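You operate a simulated robot arm through the tools that you are given. There is no shell and no other tool. Be economical: measure what you need, move in short steps, check, and stop when the job is done.

You run a simulated robot arm. Do the job below in one go: nothing can be reset, and whatever is moved stays where it is left.

TASK
Put the wash bottle labelled "P2" from the table top on the bench in front of the bath. Put the beaker on the table top away on the bench right of the sink. Turn the bath time dial to 10 s. Open the mixer cupboard door, take the tub from the top mixer cupboard shelf and put it on the desk right of the keyboard, then shut the door. Turn the mixer dial to 1. Open the centrifuge cupboard door, take the red plug from the desk right of the keyboard and put it on the top centrifuge cupboard shelf and shut the door again. Open the centrifuge drawer, put the white roll inside and shut the drawer again. Open the right computer drawer, fetch the memory stick that says "FRI" from there and set it on the tray on the table top, then shut the drawer. Any order will do. Set down upright: wash bottle, beaker.

The check looks at the end state, three seconds after you hand in, the way a careful person would. Anything else that was tipped, shoved, dropped, spilled or broken makes it a failure.

THE ROBOT
A 7-joint arm with a two-finger parallel gripper on a trunk, on a base that drives. Base frame: it is fixed to the floor where the robot stands at the start and does not move with it; the origin is under the middle of the robot, x ahead of it, y to its left, z up. Readings come in m, rad, newtons and seconds.
Its first joint turns from -2.007 to 2.007 rad. Places, roughly: bath time dial [-1, 2.2, 1]; bench in front of the bath [-0.9, 2.1, 0.9]; bench right of the sink [-0.1, 2.3, 0.9]; c1 drawer [1.8, 2.3, 0.7]; centrifuge cupboard door [1.8, 2, 0.4]; centrifuge drawer [1.8, 2.2, 0.7]; desk right of the keyboard [-1.9, 0.1, 0.9]; memory stick [-2, -0.75, 0.75]; mixer cupboard door [-1.7, 1.1, 0.4]; mixer dial [-1.9, 0.6, 0.9]; red plug (3x3x9 cm) [-1.9, 0.4, 0.9]; right computer drawer [-1.9, -0.7, 0.7]; top centrifuge cupboard shelf [1.8, 2.3, 0.4]; tray (11x8x3 cm) [0.6, -0.2, 0.9]; tub (10x10x9 cm) [-1.9, 1.2, 0.4]; white roll (8x8x6 cm) [-1.9, 0.1, 0.9]. Payload 3.91 kg.
Tool frame: the origin (TCP) lies between the finger pads and is the grasp point; the fingertips stand 0.03 m ahead of it; z points along the fingers, y is the line along which they close. The gripper opens to 0.11 m. The fingers are 0.02 m wide and 0.01 m thick; the gripper's body (0.048 by 0.112 m) begins 0.055 m behind the TCP.
Orientation is that of the tool frame in the base frame, as a unit quaternion [x, y, z, w]. With the fingers straight down and closing along the base's y, the tool's x points along the base's -x, its y along +y and its z along -z.

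THE INTERFACE
- The arm moves only by the tool apply_moves. Its argument "plan" is a list of rows, each a list of 7 numbers: the shift along the tool's x, y, z in m, then the turn, a rotation vector about the tool's x, y, z in degrees, then the opening, from 0 (shut) to 1 (fully open). In form: [[dx, dy, dz, rx, ry, rz, jaw], ...]. A call has 1 to 8 rows; each row is the pose to reach, as a shift and turn from the pose commanded when the call began, along the tool's axes at that moment. Each row takes 0.2 s and may step no farther than 0.05 m and 0.15 rad from the row before; otherwise, or with a gripper value out of range, the whole call is refused. Where a pose cannot be reached the arm comes as near as it can. A force on the tool above 40 N (or 10 N above the force at the start of the call, whichever is more), or a blocked arm, ends the call early, and 0.2 s more pass. The fingers move at their own pace (about 0.108 m/s each) and stop on an object; they squeeze with about 41 N. The grip force told is the motor's: it shows also when the fingers shut on nothing. Time passes only in rows, and 0.2 s behind the last, so rows that repeat a pose let the fingers close. It gives the time, the measured TCP pose, the force on the tool (base axes), the opening and the grip force at its end, in the units of the frame above (readings bear some noise), with the torque about the TCP (base axes, N m) and any sound that the robot's microphone picked up.
- Cameras (640 x 400 px; columns grow to the right, rows downward): "scene" is now at [0.0167, 0.1416, 1.6784]; the picture's right is [-0.15, -0.99, 0.00], its down [-0.76, 0.12, -0.63] and it looks along [0.63, -0.10, -0.77] (base axes); focal length 267 px, centre (320, 200). "wrist" rides on the gripper at [0.072, 0.017, -0.103] in the tool frame; the picture's right is [-0.23, 0.97, 0.00], its down [-0.76, -0.18, -0.62] and it looks along [-0.61, -0.14, 0.78] (tool axes); focal length 222 px, centre (320, 200). There is no depth. A picture from a camera that has moved, and an enlarged one, comes with that camera's place and axes in the base frame and with its lens.
- get_image(camera): a new picture of that camera. It takes no simulated time.
- move_column(by): slides the trunk up (or, below 0, down) by that many m; the arm and the scene camera ride with it, the base frame stays. It gives what a move gives, with no picture.
- steer(legs): drives the robot by 1 to 6 legs, each [ahead, turn to the left] in m and rad, along the robot's own axes; the way and the turn of a leg run together, so that a leg with both is an arc; at most 1.5 m and 3.142 rad a leg. The arm and the cameras ride along, it lands a little off, and it stops where it bumps. It gives what a move gives.
- head_to(pan, tilt): turns the head with the scene camera to pan (to the left, within 2.705 rad either way) and tilt (down, from -0.506 to 1.204), counted from straight ahead of the robot. It gives what a move gives.
- inspect(camera, box): a new picture of the part [left, top, right, bottom] of that camera's present view, enlarged. It takes no simulated time.
- sign_off(): hands the job in; it is judged then, once.

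Work in short steps. Places have to be worked out from the pictures, the camera data and where the tool is seen: move nearer, look again, correct. Check each grasp and each placing, and mend what went wrong. You have 546 turns and 344 pictures in all, those below and enlarged ones among them. Open the gripper and draw the arm clear of the work before you hand the job in, unless the task says otherwise; then end with one line.

The tools are called after "Request:" by a JSON object that holds its "op" and its "data". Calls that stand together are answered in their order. apply_moves: Moves the arm, as the interface text tells. Its arguments: {"type":"object","properties":{"plan":{"type":"array","items":{"type":"array","items":{"type":"number"}}}},"required":["plan"]} The other tools are called the same way: move_column (by) slides the trunk up or down; steer (legs) drives the base; head_to (pan, tilt) turns the head that bears the scene camera; get_image (camera) takes a picture; inspect (camera, box) takes an enlarged picture of a part of a camera's view; sign_off () hands the job in.

At the start:

```text
time_s: 0.0
tcp_pos: [0.4799, 0.0638, 1.1685]
tcp_rot: [-0.003, 1.0, 0.0, 0.001]
ft_force: [-0.1, -1.0, -0.5]
ft_torque: [-0.01, -0.01, 0.02]
width: 0.1097
grip_force: 0.1
trunk travel left (down, up): [-0.8, 0.19]
robot x, y, heading: [-0.0038, -0.0035, 0.002]
head pan, tilt: [-0.152, 0.885]
```

scene: 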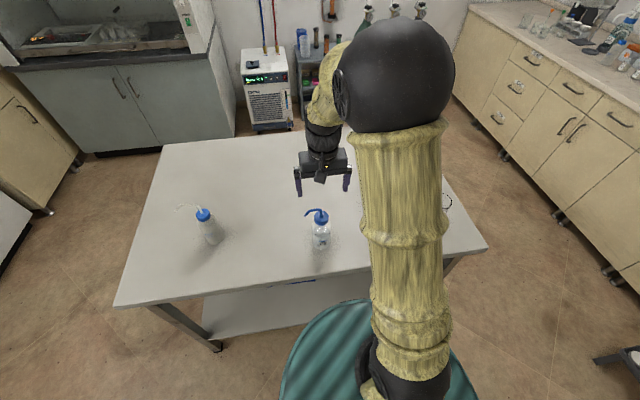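
wrist: 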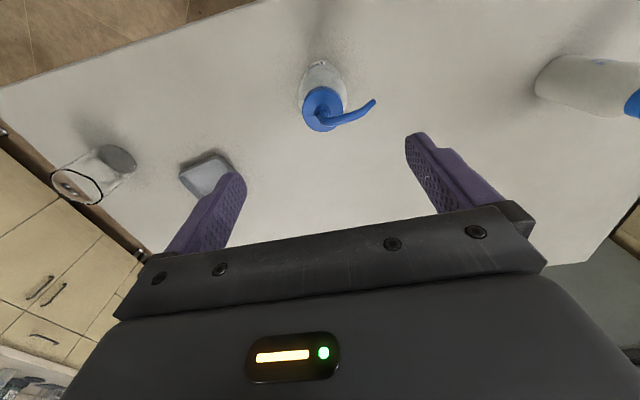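

The start pictures show two wash bottles on the table, the tray and a beaker. I enlarge to read the labels.

Request:
{"op": "inspect", "data": {"camera": "scene", "box": [160, 180, 360, 305]}}

Request:
{"op": "inspect", "data": {"camera": "wrist", "box": [0, 40, 320, 240]}}

```text
3.20 times, centred on (260, 242) of scene
camera zoom: at [0.0167, 0.1416, 1.6784], right [-0.15, -0.99, 0.0], down [-0.76, 0.12, -0.63], along [0.63, -0.1, -0.77], focal length 855 px, centre (512, 64)
```

zoom: 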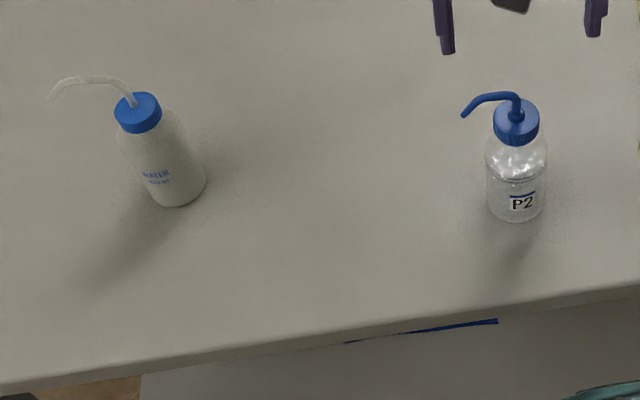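

```text
2.00 times, centred on (160, 140) of wrist
camera zoom: at [0.4068, 0.0808, 1.2713], right [0.22, 0.98, 0.0], down [0.76, -0.17, 0.62], along [0.61, -0.14, -0.78], focal length 444 px, centre (640, 320)
```

zoom: 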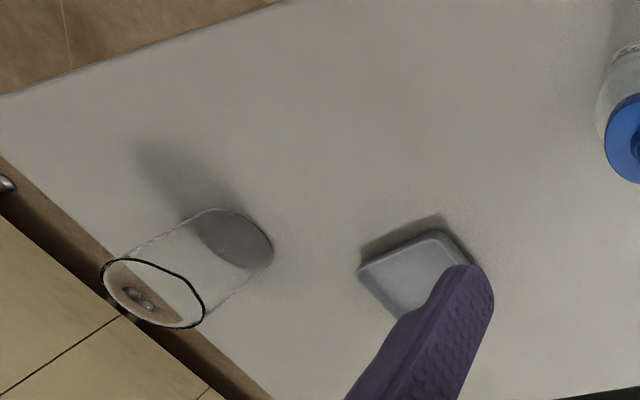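

P2 stands at about (0.47, 0.066), its cap top near z 1.05, the table near z 0.87. Now I look round the room with the head.

Request:
{"op": "head_to", "data": {"pan": 1.3, "tilt": 0.5}}

Request:
{"op": "get_image", "data": {"camera": "scene"}}

Request:
{"op": "head_to", "data": {"pan": 2.3, "tilt": 0.5}}

Request:
{"op": "get_image", "data": {"camera": "scene"}}

Request:
{"op": "head_to", "data": {"pan": -2.6, "tilt": 0.5}}

Request:
{"op": "get_image", "data": {"camera": "scene"}}

Request:
{"op": "head_to", "data": {"pan": -1.3, "tilt": 0.5}}

Request:
{"op": "get_image", "data": {"camera": "scene"}}

Request:
{"op": "head_to", "data": {"pan": 0.4, "tilt": 0.5}}

Request:
{"op": "get_image", "data": {"camera": "scene"}}

```text
time_s: 1.6
tcp_pos: [0.4785, 0.065, 1.1685]
tcp_rot: [-0.003, 1.0, 0.001, 0.0]
ft_force: [-0.1, -0.1, 0.4]
ft_torque: [0.02, 0.01, 0.0]
width: 0.1097
grip_force: 0.1
trunk travel left (down, up): [-0.8, 0.19]
robot x, y, heading: [0.0005, 0.0057, 0.002]
head pan, tilt: [1.3, 0.499]
```

```text
339 pictures are left
camera scene: at [-0.0348, 0.2408, 1.711], right [0.96, -0.27, 0.0], down [-0.13, -0.46, -0.88], along [0.23, 0.85, -0.48], focal length 267 px, centre (320, 200)
```

scene: 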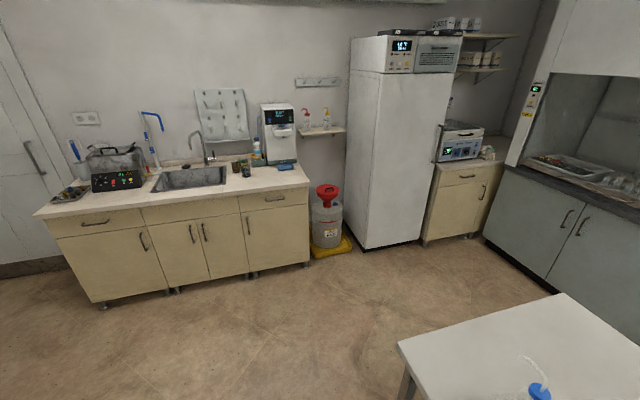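

```text
time_s: 2.8
tcp_pos: [0.4801, 0.0639, 1.1678]
tcp_rot: [-0.002, 1.0, 0.0, 0.0]
ft_force: [0.5, 0.3, 0.1]
ft_torque: [-0.02, 0.0, -0.02]
width: 0.1101
grip_force: 0.1
trunk travel left (down, up): [-0.8, 0.19]
robot x, y, heading: [-0.001, 0.0002, 0.003]
head pan, tilt: [2.3, 0.499]
```

```text
338 pictures are left
camera scene: at [-0.1198, 0.221, 1.711], right [0.75, 0.67, 0.0], down [0.32, -0.36, -0.88], along [-0.58, 0.65, -0.48], focal length 267 px, centre (320, 200)
```

scene: 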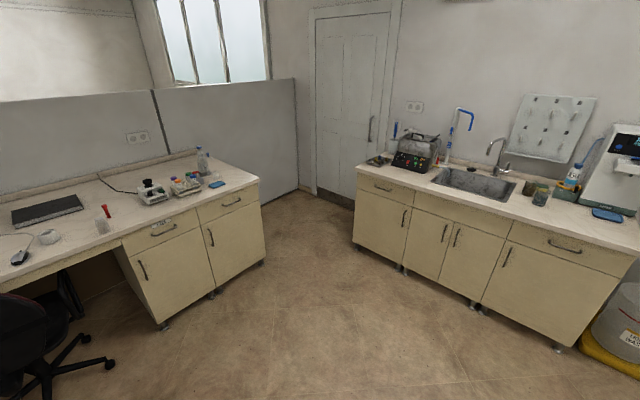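

```text
time_s: 6.7
tcp_pos: [0.4791, 0.065, 1.1684]
tcp_rot: [-0.003, 1.0, 0.0, 0.0]
ft_force: [0.3, -0.1, 0.1]
ft_torque: [-0.01, 0.03, 0.02]
width: 0.11
grip_force: 0.0
trunk travel left (down, up): [-0.8, 0.19]
robot x, y, heading: [0.0009, 0.0, -0.0]
head pan, tilt: [-2.601, 0.499]
```

```text
337 pictures are left
camera scene: at [-0.1371, 0.1062, 1.711], right [-0.52, 0.86, 0.0], down [0.41, 0.25, -0.88], along [-0.75, -0.45, -0.48], focal length 267 px, centre (320, 200)
```

scene: 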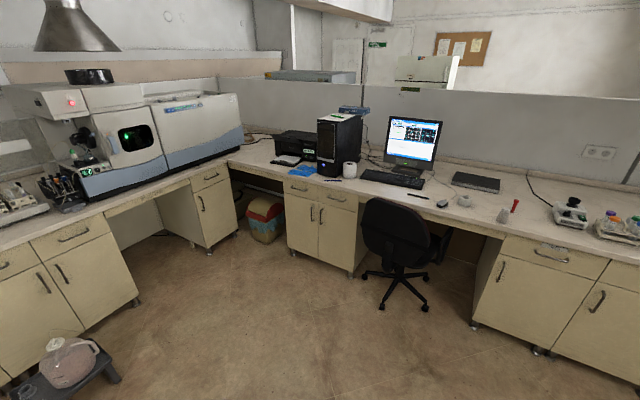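

```text
time_s: 8.2
tcp_pos: [0.4789, 0.0647, 1.1675]
tcp_rot: [-0.002, 1.0, 0.0, 0.0]
ft_force: [0.2, 0.0, -0.5]
ft_torque: [0.04, 0.02, -0.03]
width: 0.1101
grip_force: 0.1
trunk travel left (down, up): [-0.8, 0.19]
robot x, y, heading: [0.0032, 0.0027, -0.002]
head pan, tilt: [-1.3, 0.499]
```

```text
336 pictures are left
camera scene: at [-0.0349, 0.0654, 1.711], right [-0.96, -0.27, 0.0], down [-0.13, 0.46, -0.88], along [0.23, -0.85, -0.48], focal length 267 px, centre (320, 200)
```

scene: 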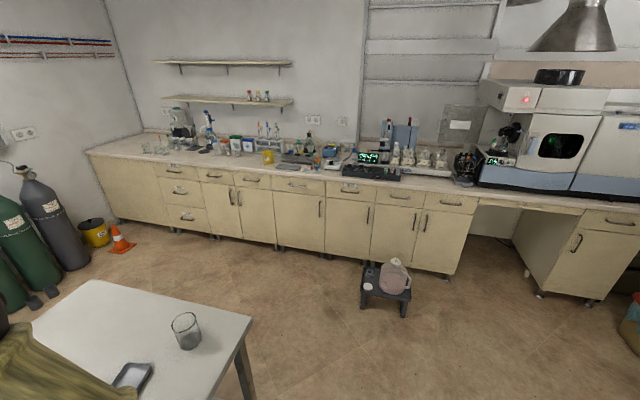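

```text
time_s: 9.9
tcp_pos: [0.479, 0.0639, 1.1686]
tcp_rot: [-0.003, 1.0, 0.0, 0.001]
ft_force: [-0.6, -0.4, 0.6]
ft_torque: [0.01, 0.0, -0.01]
width: 0.1098
grip_force: 0.1
trunk travel left (down, up): [-0.8, 0.19]
robot x, y, heading: [-0.0036, 0.0005, -0.0]
head pan, tilt: [0.4, 0.499]
```

```text
335 pictures are left
camera scene: at [0.0247, 0.1885, 1.711], right [0.39, -0.92, 0.0], down [-0.44, -0.19, -0.88], along [0.81, 0.34, -0.48], focal length 267 px, centre (320, 200)
```

scene: 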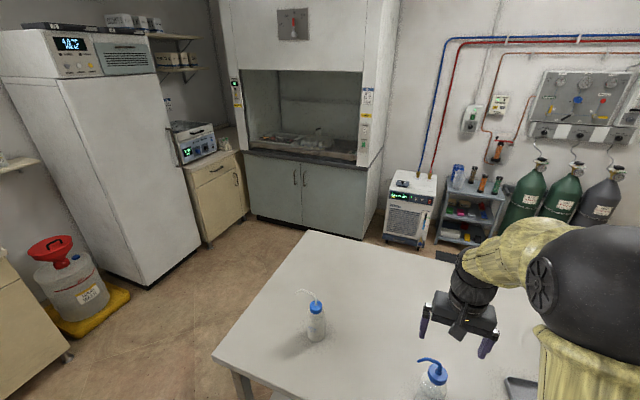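

The room layout is clear. I zoom in on P2 from both cameras to get its size and the spout.

Request:
{"op": "inspect", "data": {"camera": "scene", "box": [350, 300, 510, 400]}}

Request:
{"op": "inspect", "data": {"camera": "wrist", "box": [240, 40, 400, 140]}}

```text
4.00 times, centred on (430, 350) of scene
camera zoom: at [0.0247, 0.1885, 1.711], right [0.39, -0.92, 0.0], down [-0.44, -0.19, -0.88], along [0.81, 0.34, -0.48], focal length 1069 px, centre (-120, -400)
```

zoom: 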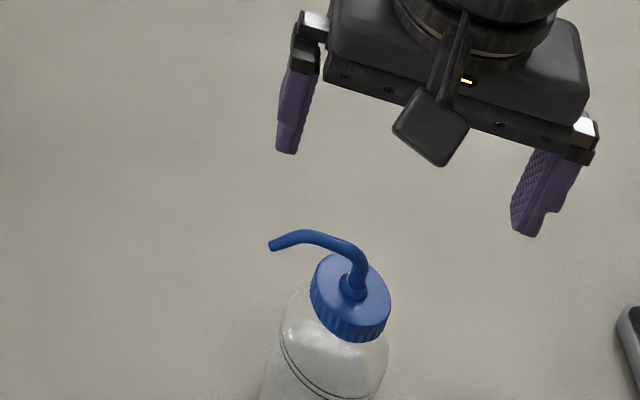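

```text
4.00 times, centred on (320, 90) of wrist
camera zoom: at [0.4066, 0.0808, 1.2714], right [0.22, 0.98, 0.0], down [0.76, -0.17, 0.62], along [0.61, -0.14, -0.78], focal length 888 px, centre (320, 640)
```

zoom: 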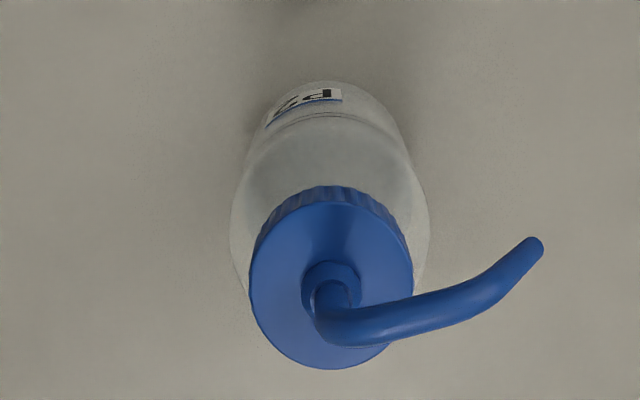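

P2: cap at about (0.48, 0.066), cap top z≈1.02, spout pointing +y, body about 6.6 cm wide. I'll grip the body sideways with the camera above the hand, so I first turn the hand about its own axis.

Request:
{"op": "apply_moves", "data": {"plan": [[0, 0, 0, 0, 0, 8.5, 1], [0, 0, 0, 0, 0, 17, 1], [0, 0, 0, 0, 0, 25.5, 1], [0, 0, 0, 0, 0, 34, 1], [0, 0, 0, 0, 0, 42.5, 1], [0, 0, 0, 0, 0, 51, 1], [0, 0, 0, 0, 0, 59.5, 1], [0, 0, 0, 0, 0, 68, 1]]}}

Request:
{"op": "apply_moves", "data": {"plan": [[0, 0, 0, 0, 0, 8.5, 1], [0, 0, 0, 0, 0, 17, 1], [0, 0, 0, 0, 0, 25.5, 1], [0, 0, 0, 0, 0, 34, 1], [0, 0, 0, 0, 0, 42.5, 1], [0, 0, 0, 0, 0, 51, 1], [0, 0, 0, 0, 0, 59.5, 1], [0, 0, 0, 0, 0, 68, 1]]}}

Request:
{"op": "apply_moves", "data": {"plan": [[0, 0, 0, 0, 0, 8.5, 1], [0, 0, 0, 0, 0, 17, 1], [0, 0, 0, 0, 0, 25.5, 1], [0, 0, 0, 0, 0, 34, 1], [0, 0, 0, 0, 0, 44, 1]]}}

```text
time_s: 11.7
tcp_pos: [0.4784, 0.0639, 1.1681]
tcp_rot: [0.557, 0.83, 0.0, 0.0]
ft_force: [0.4, 1.0, -0.4]
ft_torque: [0.01, 0.01, 0.01]
width: 0.1101
grip_force: 0.0
trunk travel left (down, up): [-0.8, 0.19]
robot x, y, heading: [-0.0009, 0.0009, -0.002]
head pan, tilt: [0.4, 0.499]
```

```text
time_s: 13.5
tcp_pos: [0.4791, 0.0634, 1.1689]
tcp_rot: [0.927, 0.376, 0.0, -0.001]
ft_force: [-0.2, -0.1, -0.6]
ft_torque: [0.0, -0.01, -0.03]
width: 0.1099
grip_force: 0.1
trunk travel left (down, up): [-0.8, 0.19]
robot x, y, heading: [-0.001, 0.0016, 0.005]
head pan, tilt: [0.4, 0.499]
```

```text
refused: row 5 steps farther than a row can; nothing moved
```

The hand turns freely. I finish the half turn.

Request:
{"op": "apply_moves", "data": {"plan": [[0, 0, 0, 0, 0, 8.5, 1], [0, 0, 0, 0, 0, 17, 1], [0, 0, 0, 0, 0, 25.5, 1], [0, 0, 0, 0, 0, 34, 1], [0, 0, 0, 0, 0, 42.5, 1], [0, 0, 0, 0, 0, 44, 1]]}}

Request:
{"op": "get_image", "data": {"camera": "wrist"}}

```text
time_s: 14.9
tcp_pos: [0.4786, 0.0642, 1.1688]
tcp_rot: [1.0, 0.002, 0.0, 0.0]
ft_force: [-0.2, 0.0, 0.7]
ft_torque: [0.03, 0.01, -0.04]
width: 0.1099
grip_force: 0.0
trunk travel left (down, up): [-0.8, 0.19]
robot x, y, heading: [-0.0014, 0.0032, 0.005]
head pan, tilt: [0.4, 0.499]
```

```text
332 pictures are left
camera wrist: at [0.5511, 0.0477, 1.2714], right [-0.22, -0.97, 0.0], down [-0.76, 0.17, 0.62], along [-0.61, 0.14, -0.78], focal length 222 px, centre (320, 200)
```

wrist: 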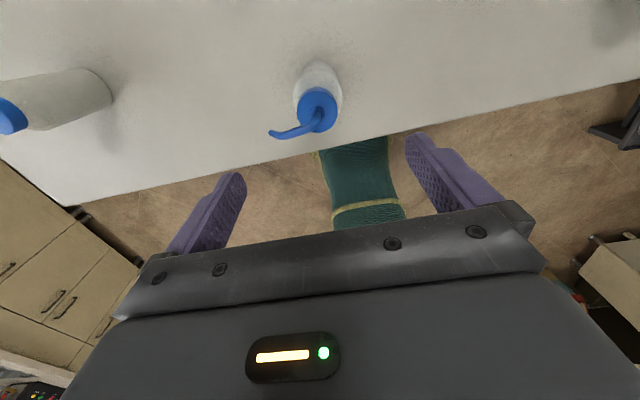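

Now pitch the hand up to horizontal, above the bottle's height.

Request:
{"op": "apply_moves", "data": {"plan": [[0, 0, 0, 0, 8.5, 0, 1], [0, 0, 0, 0, 17, 0, 1], [0, 0, 0, 0, 25.5, 0, 1], [0, 0, 0, 0, 34, 0, 1], [0, 0, 0, 0, 42.5, 0, 1], [0, 0, 0, 0, 51, 0, 1], [0, 0, 0, 0, 59.5, 0, 1], [0, 0, 0, 0, 68, 0, 1]]}}

Request:
{"op": "apply_moves", "data": {"plan": [[0, 0, 0, 0, 8.5, 0, 1], [0, 0, 0, 0, 17, 0, 1], [0, 0, 0, 0, 22, 0, 1]]}}

Request:
{"op": "get_image", "data": {"camera": "scene"}}

Request:
{"op": "get_image", "data": {"camera": "wrist"}}

```text
time_s: 16.7
tcp_pos: [0.5205, 0.0763, 1.1756]
tcp_rot: [0.829, 0.002, 0.559, -0.003]
ft_force: [0.5, 0.9, 0.2]
ft_torque: [0.03, 0.0, 0.0]
width: 0.1099
grip_force: 0.0
out of reach, approached as far as the arm can: row 7, 8
trunk travel left (down, up): [-0.8, 0.19]
robot x, y, heading: [-0.0021, 0.0017, -0.001]
head pan, tilt: [0.4, 0.499]
```

```text
time_s: 17.5
tcp_pos: [0.5347, 0.0799, 1.1726]
tcp_rot: [0.707, 0.002, 0.707, -0.002]
ft_force: [1.3, -0.4, 1.1]
ft_torque: [0.03, 0.03, 0.0]
width: 0.1101
grip_force: 0.1
out of reach, approached as far as the arm can: row 1, 2, 3
trunk travel left (down, up): [-0.8, 0.19]
robot x, y, heading: [0.0011, 0.0026, 0.002]
head pan, tilt: [0.4, 0.499]
```

```text
331 pictures are left
camera scene: at [0.0255, 0.1886, 1.711], right [0.39, -0.92, 0.0], down [-0.44, -0.19, -0.88], along [0.81, 0.34, -0.48], focal length 267 px, centre (320, 200)
```

scene: 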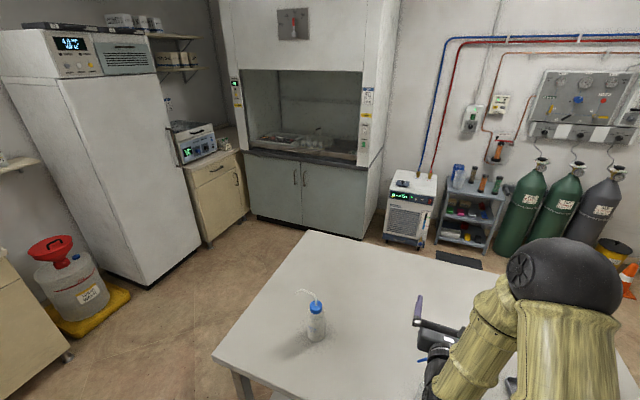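

```text
330 pictures are left
camera wrist: at [0.431, 0.0619, 1.2451], right [0.01, -0.97, -0.23], down [-0.62, 0.17, -0.76], along [0.78, 0.15, -0.61], focal length 222 px, centre (320, 200)
```

wrist: 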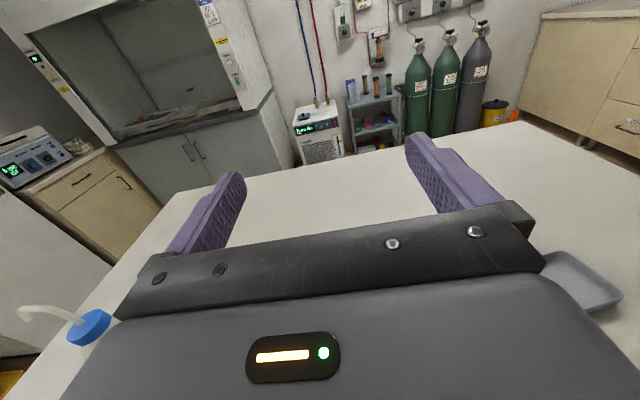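

With the hand level the nearest reach is about x=0.535, so I back the base off 0.25 m, aim the head at the bottle and look.

Request:
{"op": "steer", "data": {"legs": [[-0.25, 0]]}}

Request:
{"op": "move_column", "data": {"by": -0.235}}

Request:
{"op": "head_to", "data": {"pan": 0.05, "tilt": 0.7}}

Request:
{"op": "get_image", "data": {"camera": "scene"}}

Request:
{"op": "get_image", "data": {"camera": "wrist"}}

```text
time_s: 19.3
tcp_pos: [0.2849, 0.0798, 1.1724]
tcp_rot: [0.706, 0.001, 0.708, -0.002]
ft_force: [-0.4, 0.1, -0.6]
ft_torque: [-0.01, 0.03, -0.02]
width: 0.1099
grip_force: 0.2
trunk travel left (down, up): [-0.8, 0.19]
robot x, y, heading: [-0.2453, -0.002, 0.003]
head pan, tilt: [0.4, 0.499]
```

```text
time_s: 21.8
tcp_pos: [0.2866, 0.0804, 0.9374]
tcp_rot: [0.707, 0.001, 0.707, -0.002]
ft_force: [-1.0, -0.3, -0.2]
ft_torque: [-0.03, 0.0, -0.01]
width: 0.11
grip_force: 0.2
trunk travel left (down, up): [-0.565, 0.425]
robot x, y, heading: [-0.2492, -0.0004, -0.001]
head pan, tilt: [0.4, 0.499]
```

```text
time_s: 22.6
tcp_pos: [0.2852, 0.0799, 0.9382]
tcp_rot: [0.707, 0.002, 0.707, -0.002]
ft_force: [-1.4, 0.5, -0.4]
ft_torque: [-0.02, 0.01, -0.06]
width: 0.11
grip_force: 0.0
trunk travel left (down, up): [-0.565, 0.425]
robot x, y, heading: [-0.2435, 0.0003, -0.0]
head pan, tilt: [0.051, 0.7]
```

```text
329 pictures are left
camera scene: at [-0.2214, 0.1575, 1.4583], right [0.05, -1.0, 0.0], down [-0.64, -0.03, -0.77], along [0.76, 0.04, -0.64], focal length 267 px, centre (320, 200)
```

scene: 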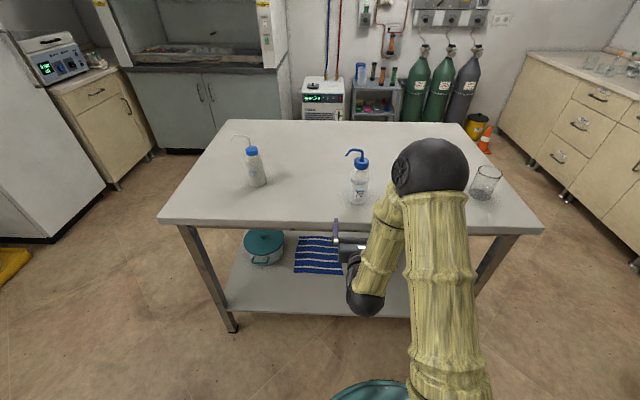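

```text
328 pictures are left
camera wrist: at [0.1834, 0.0619, 1.0105], right [0.01, -0.97, -0.23], down [-0.62, 0.17, -0.76], along [0.78, 0.15, -0.61], focal length 222 px, centre (320, 200)
```

wrist: 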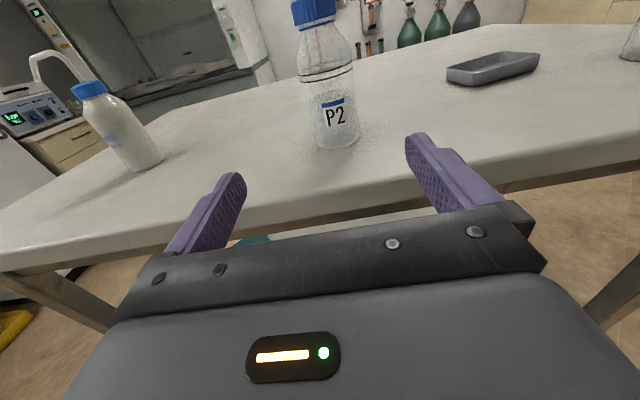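

P2 stands at about (0.48, 0.067) on a table at z≈0.88. I line up in y, then drive up a little and check.

Request:
{"op": "apply_moves", "data": {"plan": [[0, 0.012, 0, 0, 0, 0, 1], [0, 0.012, 0.05, 0, 0, 0, 1], [0, 0.012, 0.06, 0, 0, 0, 1]]}}

Request:
{"op": "steer", "data": {"legs": [[0.05, 0]]}}

Request:
{"op": "get_image", "data": {"camera": "wrist"}}

```text
time_s: 23.4
tcp_pos: [0.3483, 0.0691, 0.9377]
tcp_rot: [0.707, 0.002, 0.707, -0.002]
ft_force: [0.2, -0.5, 0.0]
ft_torque: [0.01, -0.01, 0.0]
width: 0.1098
grip_force: 0.0
out of reach, approached as far as the arm can: row 1
trunk travel left (down, up): [-0.565, 0.425]
robot x, y, heading: [-0.25, -0.0002, 0.0]
head pan, tilt: [0.051, 0.7]
```

```text
time_s: 24.3
tcp_pos: [0.3989, 0.0675, 0.9378]
tcp_rot: [0.707, 0.002, 0.707, -0.002]
ft_force: [-0.2, 0.0, 0.2]
ft_torque: [-0.05, 0.02, -0.02]
width: 0.1099
grip_force: 0.1
trunk travel left (down, up): [-0.565, 0.425]
robot x, y, heading: [-0.1985, -0.0001, 0.0]
head pan, tilt: [0.051, 0.7]
```

```text
327 pictures are left
camera wrist: at [0.2959, 0.0514, 1.01], right [0.01, -0.97, -0.23], down [-0.62, 0.17, -0.76], along [0.78, 0.15, -0.61], focal length 222 px, centre (320, 200)
```

wrist: 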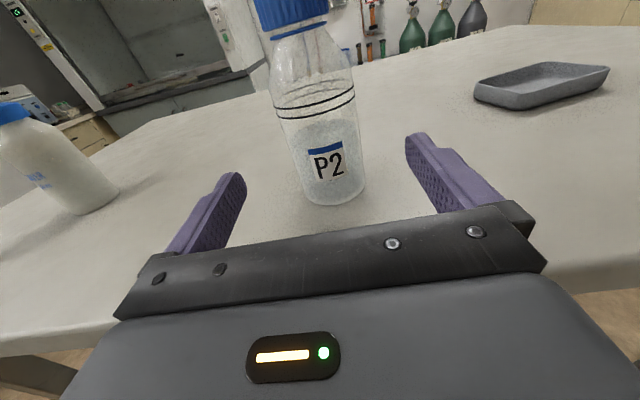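

The bottle sits between the jaws; its centre is about 0.085 m ahead. I move forward 0.08 and close.

Request:
{"op": "apply_moves", "data": {"plan": [[0, 0, 0.03, 0, 0, 0, 1], [0, 0, 0.06, 0, 0, 0, 1], [0, 0, 0.08, 0, 0, 0, 1], [0, 0, 0.08, 0, 0, 0, 0.5], [0, 0, 0.08, 0, 0, 0, 0.4], [0, 0, 0.08, 0, 0, 0, 0.4]]}}

Request:
{"op": "get_image", "data": {"camera": "wrist"}}

```text
time_s: 25.7
tcp_pos: [0.4783, 0.0693, 0.9383]
tcp_rot: [0.707, 0.002, 0.707, -0.003]
ft_force: [0.8, 0.4, 1.0]
ft_torque: [-0.02, -0.07, -0.04]
width: 0.0605
grip_force: 41.4
trunk travel left (down, up): [-0.565, 0.425]
robot x, y, heading: [-0.1998, 0.0033, 0.003]
head pan, tilt: [0.051, 0.7]
```

```text
326 pictures are left
camera wrist: at [0.3764, 0.0519, 1.011], right [0.01, -0.97, -0.23], down [-0.62, 0.17, -0.76], along [0.78, 0.15, -0.61], focal length 222 px, centre (320, 200)
```

wrist: 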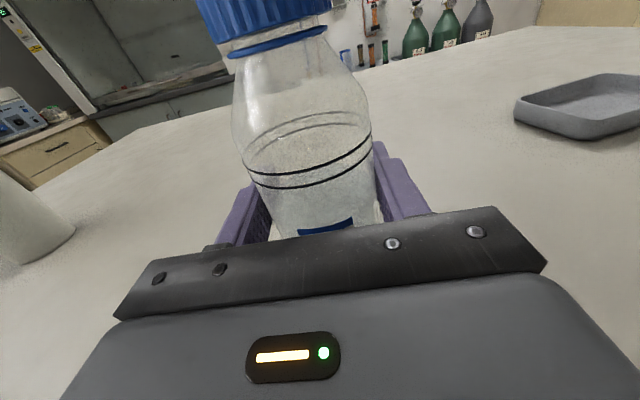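

Gripped at 6 cm. I lift with the trunk, back off and drive toward the bath bench.

Request:
{"op": "move_column", "data": {"by": 0.15}}

Request:
{"op": "steer", "data": {"legs": [[-0.3, 0], [0, 1.836], [1.1, 0], [0, -0.265]]}}

Request:
{"op": "head_to", "data": {"pan": 0.1, "tilt": 0.6}}

Request:
{"op": "get_image", "data": {"camera": "scene"}}

Request:
{"op": "get_image", "data": {"camera": "wrist"}}

```text
time_s: 27.5
tcp_pos: [0.479, 0.0693, 1.0879]
tcp_rot: [0.707, 0.002, 0.707, -0.002]
ft_force: [-0.6, 0.0, -1.9]
ft_torque: [0.0, 0.03, 0.0]
width: 0.0602
grip_force: 41.3
trunk travel left (down, up): [-0.715, 0.275]
robot x, y, heading: [-0.1964, -0.0004, -0.002]
head pan, tilt: [0.051, 0.7]
```

```text
time_s: 40.1
tcp_pos: [-0.8229, 1.755, 1.0876]
tcp_rot: [0.504, 0.496, 0.504, -0.496]
ft_force: [-0.3, 0.9, -2.6]
ft_torque: [-0.02, -0.02, -0.01]
width: 0.06
grip_force: 40.7
trunk travel left (down, up): [-0.715, 0.275]
robot x, y, heading: [-0.7683, 1.0784, 1.551]
head pan, tilt: [0.051, 0.7]
```

```text
time_s: 40.8
tcp_pos: [-0.8234, 1.7533, 1.0881]
tcp_rot: [0.503, 0.496, 0.504, -0.497]
ft_force: [-0.2, 0.3, -1.8]
ft_torque: [0.01, 0.0, 0.02]
width: 0.0602
grip_force: 40.8
trunk travel left (down, up): [-0.715, 0.275]
robot x, y, heading: [-0.7684, 1.0741, 1.552]
head pan, tilt: [0.099, 0.6]
```

```text
325 pictures are left
camera scene: at [-0.93, 1.1079, 1.6169], right [1.0, 0.08, 0.0], down [0.04, -0.56, -0.82], along [-0.06, 0.82, -0.57], focal length 267 px, centre (320, 200)
```

scene: 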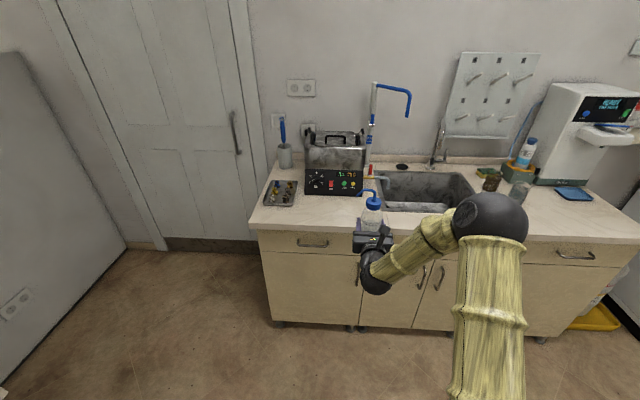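

```text
324 pictures are left
camera wrist: at [-0.8079, 1.6496, 1.1607], right [0.97, -0.02, -0.23], down [-0.19, -0.62, -0.76], along [-0.13, 0.78, -0.61], focal length 222 px, centre (320, 200)
```

wrist: 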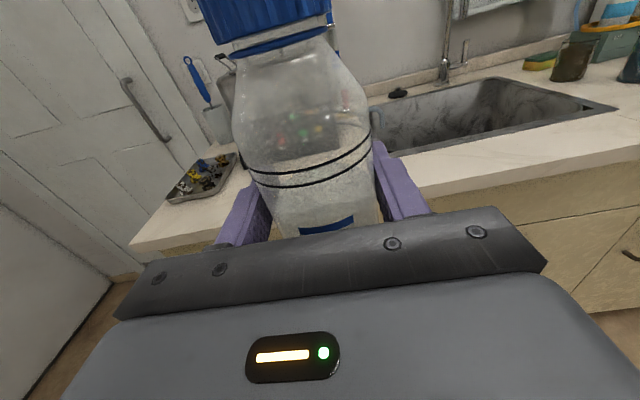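

I see the bath and free bench before it (y ≈1.92–2.18, x ≈ −1.08…−0.80). I zoom on the panel to see where the time dial is before choosing the spot.

Request:
{"op": "inspect", "data": {"camera": "scene", "box": [250, 120, 410, 220]}}

```text
4.00 times, centred on (330, 170) of scene
camera zoom: at [-0.93, 1.1079, 1.6169], right [1.0, 0.08, 0.0], down [0.04, -0.56, -0.82], along [-0.06, 0.82, -0.57], focal length 1069 px, centre (280, 320)
```

zoom: 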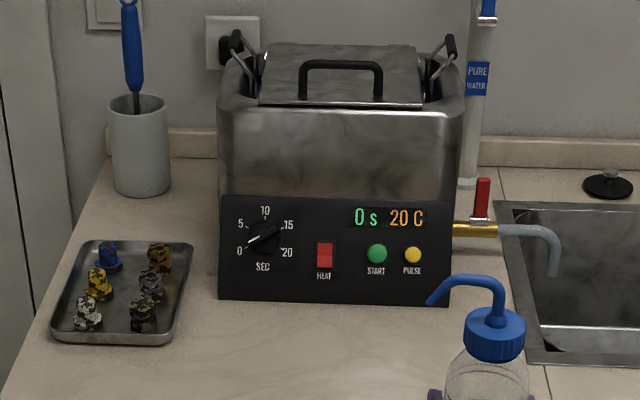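

The dial is at the panel's left; I'll stand P2 in front of the right half, about (-0.86, 2.04). Drive ahead 0.2 then look.

Request:
{"op": "steer", "data": {"legs": [[0.2, 0.018]]}}

Request:
{"op": "apply_moves", "data": {"plan": [[0, -0.02, 0.03, 0, 0, 0, 0.4], [0, -0.04, 0.06, 0, 0, 0, 0.4], [0, -0.04, 0.09, 0, 0, 0, 0.4]]}}

Request:
{"op": "head_to", "data": {"pan": 0.0, "tilt": 0.6}}

Request:
{"op": "get_image", "data": {"camera": "scene"}}

Request:
{"op": "get_image", "data": {"camera": "wrist"}}

```text
time_s: 42.4
tcp_pos: [-0.8339, 1.9501, 1.0882]
tcp_rot: [0.499, 0.502, 0.498, -0.501]
ft_force: [-0.1, 0.9, -2.1]
ft_torque: [0.02, -0.01, 0.0]
width: 0.0599
grip_force: 41.0
trunk travel left (down, up): [-0.715, 0.275]
robot x, y, heading: [-0.767, 1.2757, 1.571]
head pan, tilt: [0.099, 0.6]
```

```text
time_s: 43.2
tcp_pos: [-0.872, 2.0374, 1.0896]
tcp_rot: [0.501, 0.5, 0.5, -0.5]
ft_force: [0.4, -0.1, -2.3]
ft_torque: [-0.01, 0.01, -0.04]
width: 0.0601
grip_force: 41.2
trunk travel left (down, up): [-0.715, 0.275]
robot x, y, heading: [-0.7643, 1.2691, 1.564]
head pan, tilt: [0.099, 0.6]
```

```text
time_s: 43.8
tcp_pos: [-0.8733, 2.0372, 1.0893]
tcp_rot: [0.5, 0.501, 0.499, -0.5]
ft_force: [0.2, -0.7, -3.1]
ft_torque: [-0.03, -0.02, 0.01]
width: 0.06
grip_force: 41.1
trunk travel left (down, up): [-0.715, 0.275]
robot x, y, heading: [-0.7643, 1.27, 1.569]
head pan, tilt: [0.0, 0.6]
```

```text
322 pictures are left
camera scene: at [-0.9192, 1.3021, 1.6169], right [1.0, 0.0, 0.0], down [0.0, -0.57, -0.82], along [0.0, 0.82, -0.57], focal length 267 px, centre (320, 200)
```

scene: 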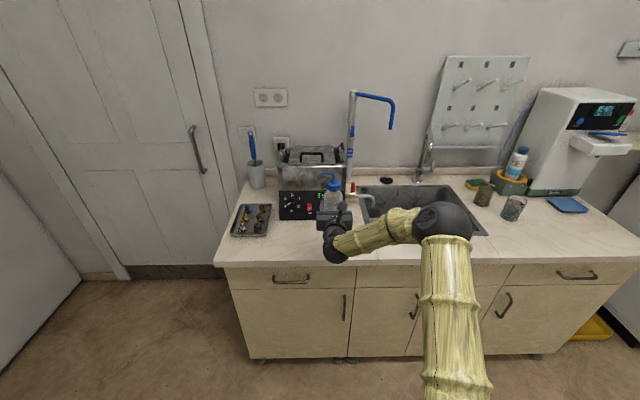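

```text
321 pictures are left
camera wrist: at [-0.8555, 1.9333, 1.1621], right [0.97, 0.0, -0.23], down [-0.18, -0.62, -0.76], along [-0.14, 0.78, -0.61], focal length 222 px, centre (320, 200)
```

wrist: 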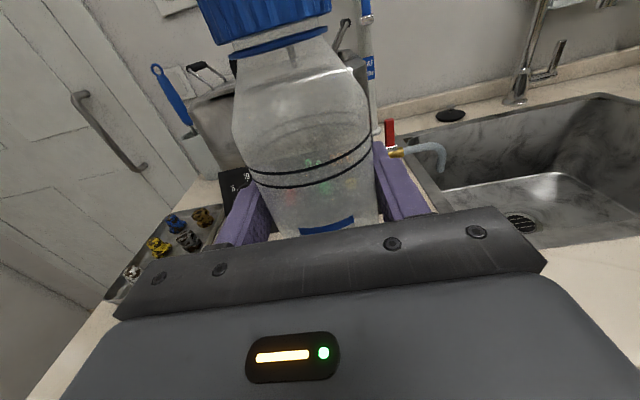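

Bottle is over the strip in front of the bath. I lower 0.1 by trunk, then look for contact with small arm steps.

Request:
{"op": "move_column", "data": {"by": -0.1}}

Request:
{"op": "get_image", "data": {"camera": "scene"}}

Request:
{"op": "inspect", "data": {"camera": "scene", "box": [270, 150, 430, 250]}}

```text
time_s: 45.2
tcp_pos: [-0.8737, 2.0375, 0.9902]
tcp_rot: [0.499, 0.5, 0.501, -0.5]
ft_force: [0.2, -0.1, -2.0]
ft_torque: [0.02, 0.03, -0.02]
width: 0.0601
grip_force: 41.2
trunk travel left (down, up): [-0.615, 0.375]
robot x, y, heading: [-0.7654, 1.2713, 1.566]
head pan, tilt: [0.0, 0.6]
```

```text
320 pictures are left
camera scene: at [-0.9192, 1.3018, 1.5169], right [1.0, 0.0, 0.0], down [0.0, -0.57, -0.82], along [0.0, 0.82, -0.57], focal length 267 px, centre (320, 200)
```

scene: 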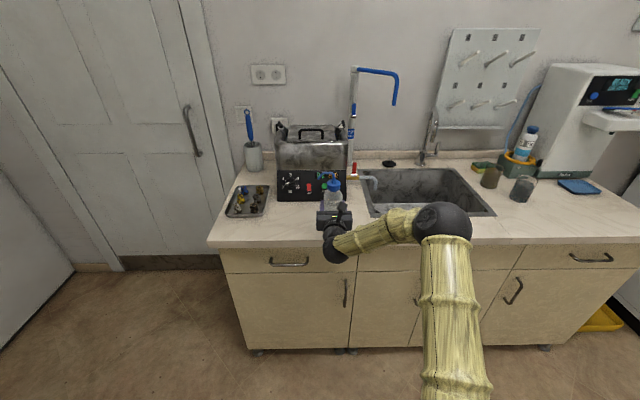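

```text
4.00 times, centred on (350, 200) of scene
camera zoom: at [-0.9192, 1.3018, 1.5169], right [1.0, 0.0, 0.0], down [0.0, -0.57, -0.82], along [0.0, 0.82, -0.57], focal length 1069 px, centre (200, 200)
```

zoom: 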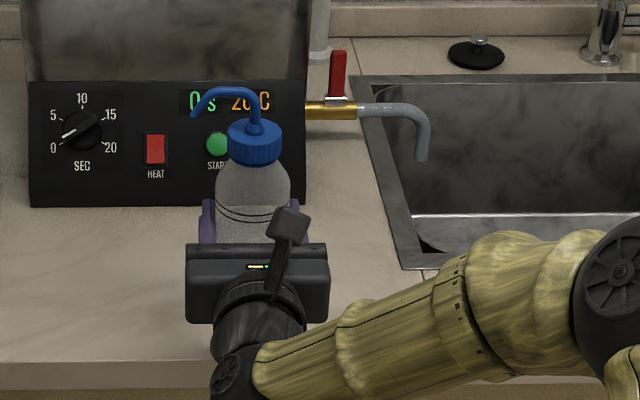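

Comparing the two heights, the bench is at z≈0.875, so about 5 cm remain. I go down 4 cm, then creep.

Request:
{"op": "apply_moves", "data": {"plan": [[-0.02, 0, 0, 0, 0, 0, 0.4], [-0.035, 0, 0, 0, 0, 0, 0.4], [-0.04, 0, 0, 0, 0, 0, 0.4], [-0.043, 0, 0, 0, 0, 0, 0.4]]}}

Request:
{"op": "apply_moves", "data": {"plan": [[-0.003, 0, 0, 0, 0, 0, 0.4], [-0.006, 0, 0, 0, 0, 0, 0.4]]}}

Request:
{"op": "apply_moves", "data": {"plan": [[-0.002, 0, 0, 0, 0, 0, 0.4], [-0.004, 0, 0, 0, 0, 0, 0.4]]}}

Request:
{"op": "inspect", "data": {"camera": "scene", "box": [270, 150, 430, 250]}}

```text
time_s: 46.2
tcp_pos: [-0.873, 2.0363, 0.9464]
tcp_rot: [0.5, 0.5, 0.5, -0.5]
ft_force: [0.6, -0.3, -2.4]
ft_torque: [0.01, -0.01, 0.03]
width: 0.0602
grip_force: 40.8
trunk travel left (down, up): [-0.615, 0.375]
robot x, y, heading: [-0.767, 1.2738, 1.571]
head pan, tilt: [0.0, 0.6]
```

```text
time_s: 46.8
tcp_pos: [-0.8735, 2.0381, 0.942]
tcp_rot: [0.5, 0.501, 0.499, -0.5]
ft_force: [0.3, 0.0, -2.4]
ft_torque: [0.0, 0.0, -0.01]
width: 0.06
grip_force: 40.9
trunk travel left (down, up): [-0.615, 0.375]
robot x, y, heading: [-0.7691, 1.2717, 1.565]
head pan, tilt: [0.0, 0.6]
```

```text
time_s: 47.4
tcp_pos: [-0.8716, 2.0369, 0.9393]
tcp_rot: [0.499, 0.499, 0.501, -0.501]
ft_force: [-0.7, 1.1, 4.1]
ft_torque: [-0.1, 0.01, -0.03]
width: 0.0598
grip_force: 40.9
trunk travel left (down, up): [-0.615, 0.375]
robot x, y, heading: [-0.7652, 1.2725, 1.568]
head pan, tilt: [0.0, 0.6]
```

```text
4.00 times, centred on (350, 200) of scene
camera zoom: at [-0.9192, 1.3014, 1.5171], right [1.0, 0.0, 0.0], down [0.0, -0.56, -0.83], along [0.0, 0.83, -0.56], focal length 1069 px, centre (200, 200)
```

zoom: 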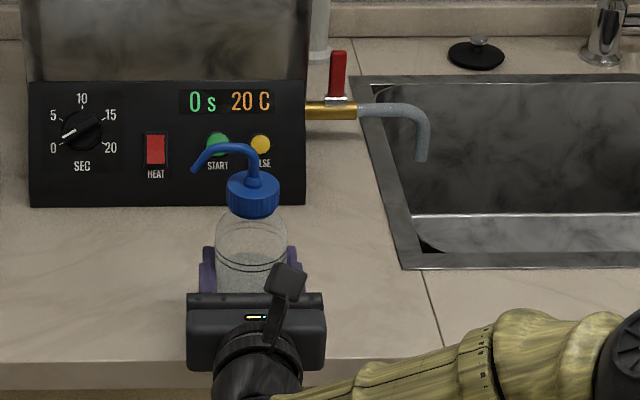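

Contact is felt (force flipped to +4 N). I open and pull straight back.

Request:
{"op": "apply_moves", "data": {"plan": [[0, 0, 0, 0, 0, 0, 0.7], [0, 0, 0, 0, 0, 0, 1], [0, 0, 0, 0, 0, 0, 1], [0, 0, -0.04, 0, 0, 0, 1], [0, 0, -0.08, 0, 0, 0, 1], [0, 0, -0.1, 0, 0, 0, 1]]}}

Request:
{"op": "steer", "data": {"legs": [[-0.15, 0]]}}

Request:
{"op": "inspect", "data": {"camera": "scene", "box": [230, 120, 430, 245]}}

Request:
{"op": "get_image", "data": {"camera": "wrist"}}

```text
time_s: 48.8
tcp_pos: [-0.8724, 1.9376, 0.9392]
tcp_rot: [-0.5, -0.5, -0.5, 0.5]
ft_force: [-1.0, -0.5, 0.0]
ft_torque: [-0.01, -0.02, 0.0]
width: 0.1101
grip_force: 0.0
trunk travel left (down, up): [-0.615, 0.375]
robot x, y, heading: [-0.7661, 1.2705, 1.57]
head pan, tilt: [0.0, 0.6]
```

```text
time_s: 50.2
tcp_pos: [-0.8725, 1.7809, 0.939]
tcp_rot: [-0.498, -0.501, -0.498, 0.502]
ft_force: [-0.5, 0.1, 0.6]
ft_torque: [0.0, -0.01, 0.01]
width: 0.11
grip_force: 0.0
trunk travel left (down, up): [-0.615, 0.375]
robot x, y, heading: [-0.7687, 1.1155, 1.572]
head pan, tilt: [0.0, 0.6]
```

```text
3.20 times, centred on (330, 182) of scene
camera zoom: at [-0.9198, 1.1448, 1.517], right [1.0, 0.0, 0.0], down [0.0, -0.56, -0.83], along [0.0, 0.83, -0.56], focal length 855 px, centre (288, 256)
```

zoom: 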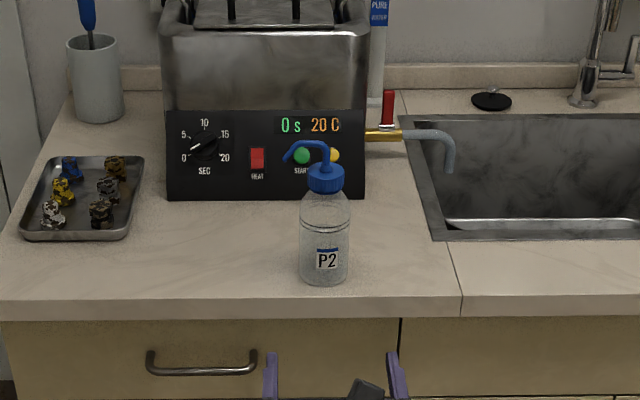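

```text
316 pictures are left
camera wrist: at [-0.8559, 1.6779, 1.0113], right [0.97, 0.0, -0.23], down [-0.18, -0.62, -0.76], along [-0.15, 0.78, -0.61], focal length 222 px, centre (320, 200)
```

wrist: 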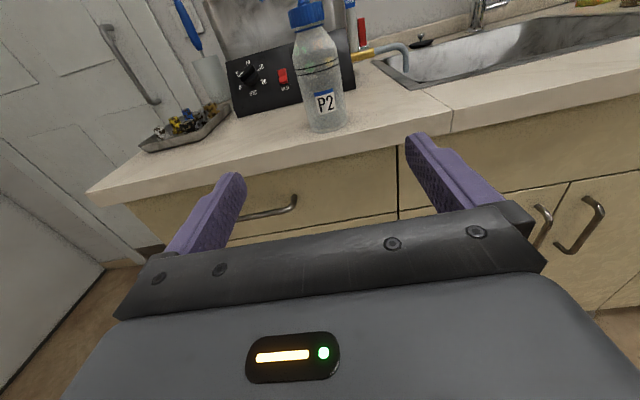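

P2 stands upright in front of the bath. Now the dial: I put it at about (-1.03, 2.21, 0.97). I shift the base to the left and raise the hand to dial height.

Request:
{"op": "steer", "data": {"legs": [[-0.2, 0], [0, 0.5], [0.35, 0], [0, -0.5]]}}

Request:
{"op": "move_column", "data": {"by": 0.03}}

Request:
{"op": "apply_moves", "data": {"plan": [[0, 0, 0, 0, 0, -8.5, 1], [0, 0, 0, 0, 0, -17, 1], [0, 0, 0, 0, 0, -25.5, 1], [0, 0, 0, 0, 0, -34, 1], [0, 0, 0, 0, 0, -42.5, 1], [0, 0, 0, 0, 0, -51, 1], [0, 0, 0, 0, 0, -59.5, 1]]}}

Request:
{"op": "apply_moves", "data": {"plan": [[0, 0, 0, 0, 0, -8.5, 0.7], [0, 0, 0, 0, 0, -17, 0.7], [0, 0, 0, 0, 0, -25.5, 0.7], [0, 0, 0, 0, 0, -34, 0.7], [0, 0, 0, 0, 0, -42.5, 0.7], [0, 0, 0, 0, 0, -51, 0.7], [0, 0, 0, 0, 0, -57.5, 0.7]]}}

Request:
{"op": "get_image", "data": {"camera": "scene"}}

Request:
{"op": "get_image", "data": {"camera": "wrist"}}

```text
time_s: 56.5
tcp_pos: [-1.0483, 1.8878, 0.938]
tcp_rot: [-0.497, -0.502, -0.498, 0.502]
ft_force: [0.2, 0.4, -0.1]
ft_torque: [-0.01, 0.01, -0.02]
width: 0.1099
grip_force: 0.0
trunk travel left (down, up): [-0.615, 0.375]
robot x, y, heading: [-0.934, 1.2229, 1.569]
head pan, tilt: [0.0, 0.6]
```

```text
time_s: 57.2
tcp_pos: [-1.0484, 1.8874, 0.9694]
tcp_rot: [0.497, 0.504, 0.496, -0.503]
ft_force: [0.5, 0.3, 0.2]
ft_torque: [0.02, 0.0, -0.01]
width: 0.1097
grip_force: 0.0
trunk travel left (down, up): [-0.645, 0.345]
robot x, y, heading: [-0.9387, 1.2253, 1.571]
head pan, tilt: [0.0, 0.6]
```

```text
time_s: 58.9
tcp_pos: [-1.0475, 1.8873, 0.9696]
tcp_rot: [0.182, 0.684, 0.681, -0.189]
ft_force: [0.4, 0.4, -0.3]
ft_torque: [0.01, 0.02, -0.01]
width: 0.1097
grip_force: 0.1
trunk travel left (down, up): [-0.645, 0.345]
robot x, y, heading: [-0.936, 1.2254, 1.57]
head pan, tilt: [0.0, 0.6]
```

```text
time_s: 60.5
tcp_pos: [-1.0485, 1.8865, 0.969]
tcp_rot: [-0.169, 0.687, 0.688, 0.161]
ft_force: [0.6, -0.8, -0.3]
ft_torque: [0.01, 0.02, 0.02]
width: 0.077
grip_force: 0.1
trunk travel left (down, up): [-0.645, 0.345]
robot x, y, heading: [-0.9369, 1.2212, 1.572]
head pan, tilt: [0.0, 0.6]
```

```text
315 pictures are left
camera scene: at [-1.0911, 1.2515, 1.5469], right [1.0, 0.0, 0.0], down [0.0, -0.57, -0.82], along [0.0, 0.82, -0.57], focal length 267 px, centre (320, 200)
```

scene: 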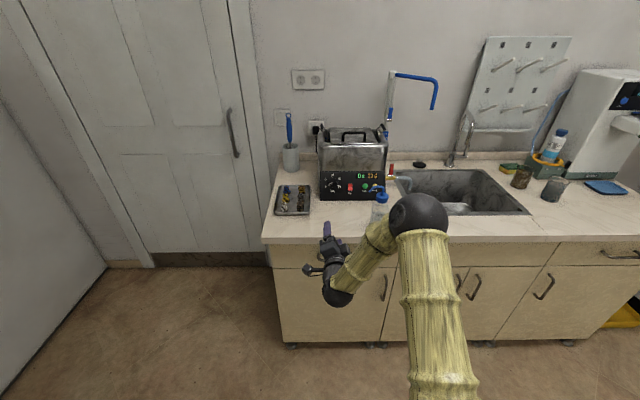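

```text
314 pictures are left
camera wrist: at [-1.1199, 1.7834, 0.9508], right [-0.24, 0.0, 0.97], down [0.77, -0.61, 0.19], along [0.6, 0.79, 0.15], focal length 222 px, centre (320, 200)
```

wrist: 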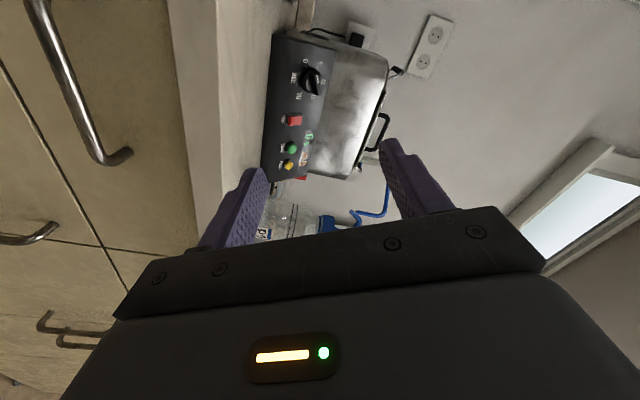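

I zoom in with the head camera to fix the dial's place better.

Request:
{"op": "inspect", "data": {"camera": "scene", "box": [290, 140, 410, 215]}}

Request:
{"op": "inspect", "data": {"camera": "wrist", "box": [250, 20, 410, 120]}}

```text
5.33 times, centred on (350, 178) of scene
camera zoom: at [-1.0911, 1.2515, 1.5469], right [1.0, 0.0, 0.0], down [0.0, -0.57, -0.82], along [0.0, 0.82, -0.57], focal length 1426 px, centre (160, 320)
```

zoom: 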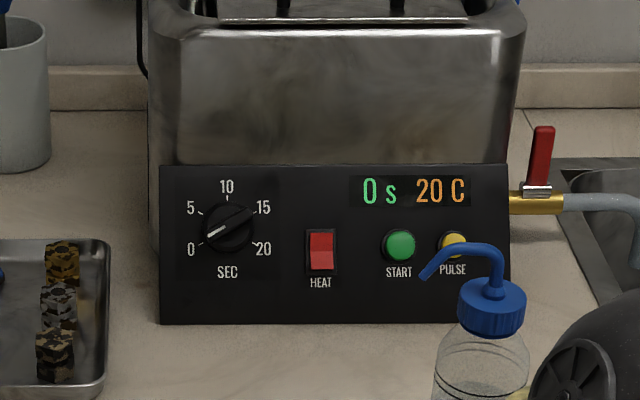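

```text
4.00 times, centred on (330, 70) of wrist
camera zoom: at [-1.1199, 1.7834, 0.9508], right [-0.24, 0.0, 0.97], down [0.77, -0.61, 0.19], along [0.6, 0.79, 0.15], focal length 888 px, centre (280, 720)
```

zoom: 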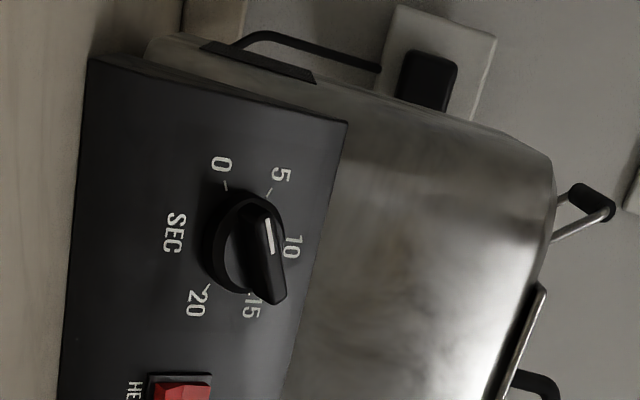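

The knob has a raised bar with the white mark; my fingers already close across it. Knob centre ≈ (-1.039, 2.235, 0.956). I align the hand and drive up.

Request:
{"op": "apply_moves", "data": {"plan": [[-0.0026, -0.0159, 0.0, 0, 0, 0, 0.5], [-0.0026, -0.0159, 0.02, 0, 0, 0, 0.5]]}}

Request:
{"op": "steer", "data": {"legs": [[0.21, 0]]}}

Request:
{"op": "get_image", "data": {"camera": "wrist"}}

Request:
{"op": "inspect", "data": {"camera": "scene", "box": [250, 160, 410, 260]}}

```text
time_s: 61.0
tcp_pos: [-1.0412, 1.9091, 0.9556]
tcp_rot: [-0.169, 0.686, 0.689, 0.162]
ft_force: [-0.5, -0.1, -0.2]
ft_torque: [0.03, 0.03, 0.04]
width: 0.055
grip_force: 0.0
trunk travel left (down, up): [-0.645, 0.345]
robot x, y, heading: [-0.9364, 1.2238, 1.575]
head pan, tilt: [0.0, 0.6]
```

```text
time_s: 62.7
tcp_pos: [-1.0455, 2.1167, 0.9547]
tcp_rot: [-0.171, 0.687, 0.688, 0.16]
ft_force: [0.1, 0.0, 0.0]
ft_torque: [-0.01, -0.02, -0.01]
width: 0.0551
grip_force: 0.2
trunk travel left (down, up): [-0.645, 0.345]
robot x, y, heading: [-0.9386, 1.4306, 1.582]
head pan, tilt: [0.0, 0.6]
```

```text
311 pictures are left
camera wrist: at [-1.1157, 2.0117, 0.9373], right [-0.24, 0.0, 0.97], down [0.77, -0.61, 0.19], along [0.59, 0.79, 0.15], focal length 222 px, centre (320, 200)
```

wrist: 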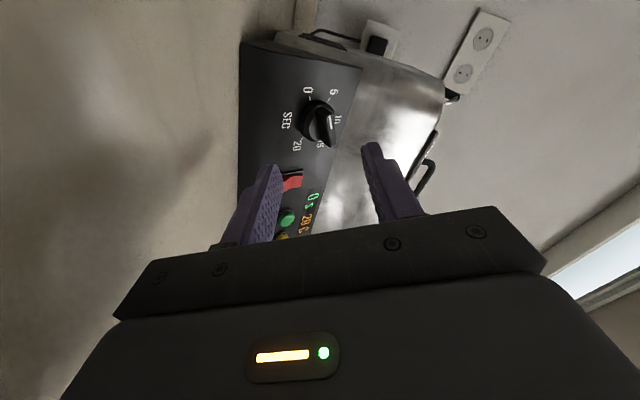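

```text
4.00 times, centred on (330, 210) of scene
camera zoom: at [-1.0917, 1.4598, 1.5469], right [1.0, 0.01, 0.0], down [0.0, -0.57, -0.82], along [0.0, 0.82, -0.57], focal length 1069 px, centre (280, 160)
```

zoom: 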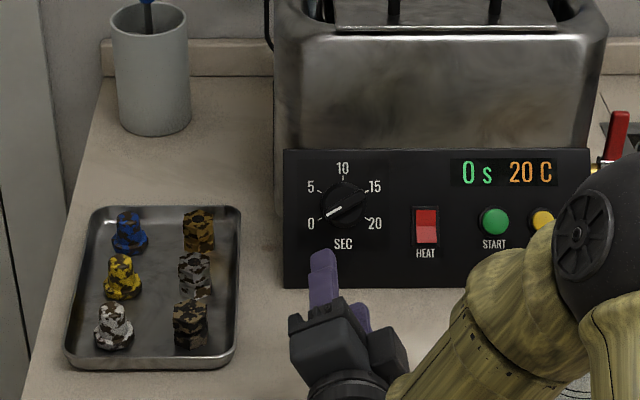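

The refined knob centre is (-1.037, 2.239, 0.956). I nudge sideways and go in 0.065.

Request:
{"op": "apply_moves", "data": {"plan": [[-0.007, -0.003, 0.03, 0, 0, 0, 0.5], [-0.007, -0.003, 0.05, 0, 0, 0, 0.5], [-0.007, -0.003, 0.065, 0, 0, 0, 0.5]]}}

Request:
{"op": "get_image", "data": {"camera": "wrist"}}

Request:
{"op": "inspect", "data": {"camera": "scene", "box": [300, 180, 380, 230]}}

```text
time_s: 63.5
tcp_pos: [-1.0397, 2.1815, 0.955]
tcp_rot: [-0.171, 0.686, 0.689, 0.16]
ft_force: [-0.3, -0.4, -0.4]
ft_torque: [0.02, -0.02, 0.03]
width: 0.0551
grip_force: 0.1
trunk travel left (down, up): [-0.645, 0.345]
robot x, y, heading: [-0.9401, 1.4326, 1.575]
head pan, tilt: [0.0, 0.6]
```

```text
309 pictures are left
camera wrist: at [-1.1096, 2.0758, 0.9375], right [-0.24, 0.0, 0.97], down [0.77, -0.61, 0.19], along [0.59, 0.79, 0.15], focal length 222 px, centre (320, 200)
```

wrist: 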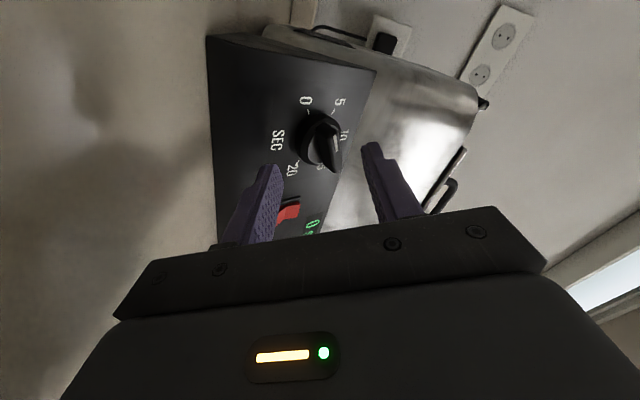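

```text
8.00 times, centred on (340, 205) of scene
camera zoom: at [-1.0918, 1.459, 1.5469], right [1.0, 0.01, 0.0], down [0.0, -0.57, -0.82], along [0.0, 0.82, -0.57], focal length 2138 px, centre (160, 160)
```

zoom: 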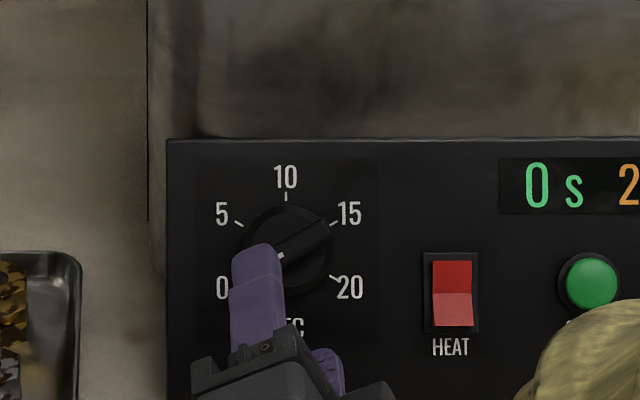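

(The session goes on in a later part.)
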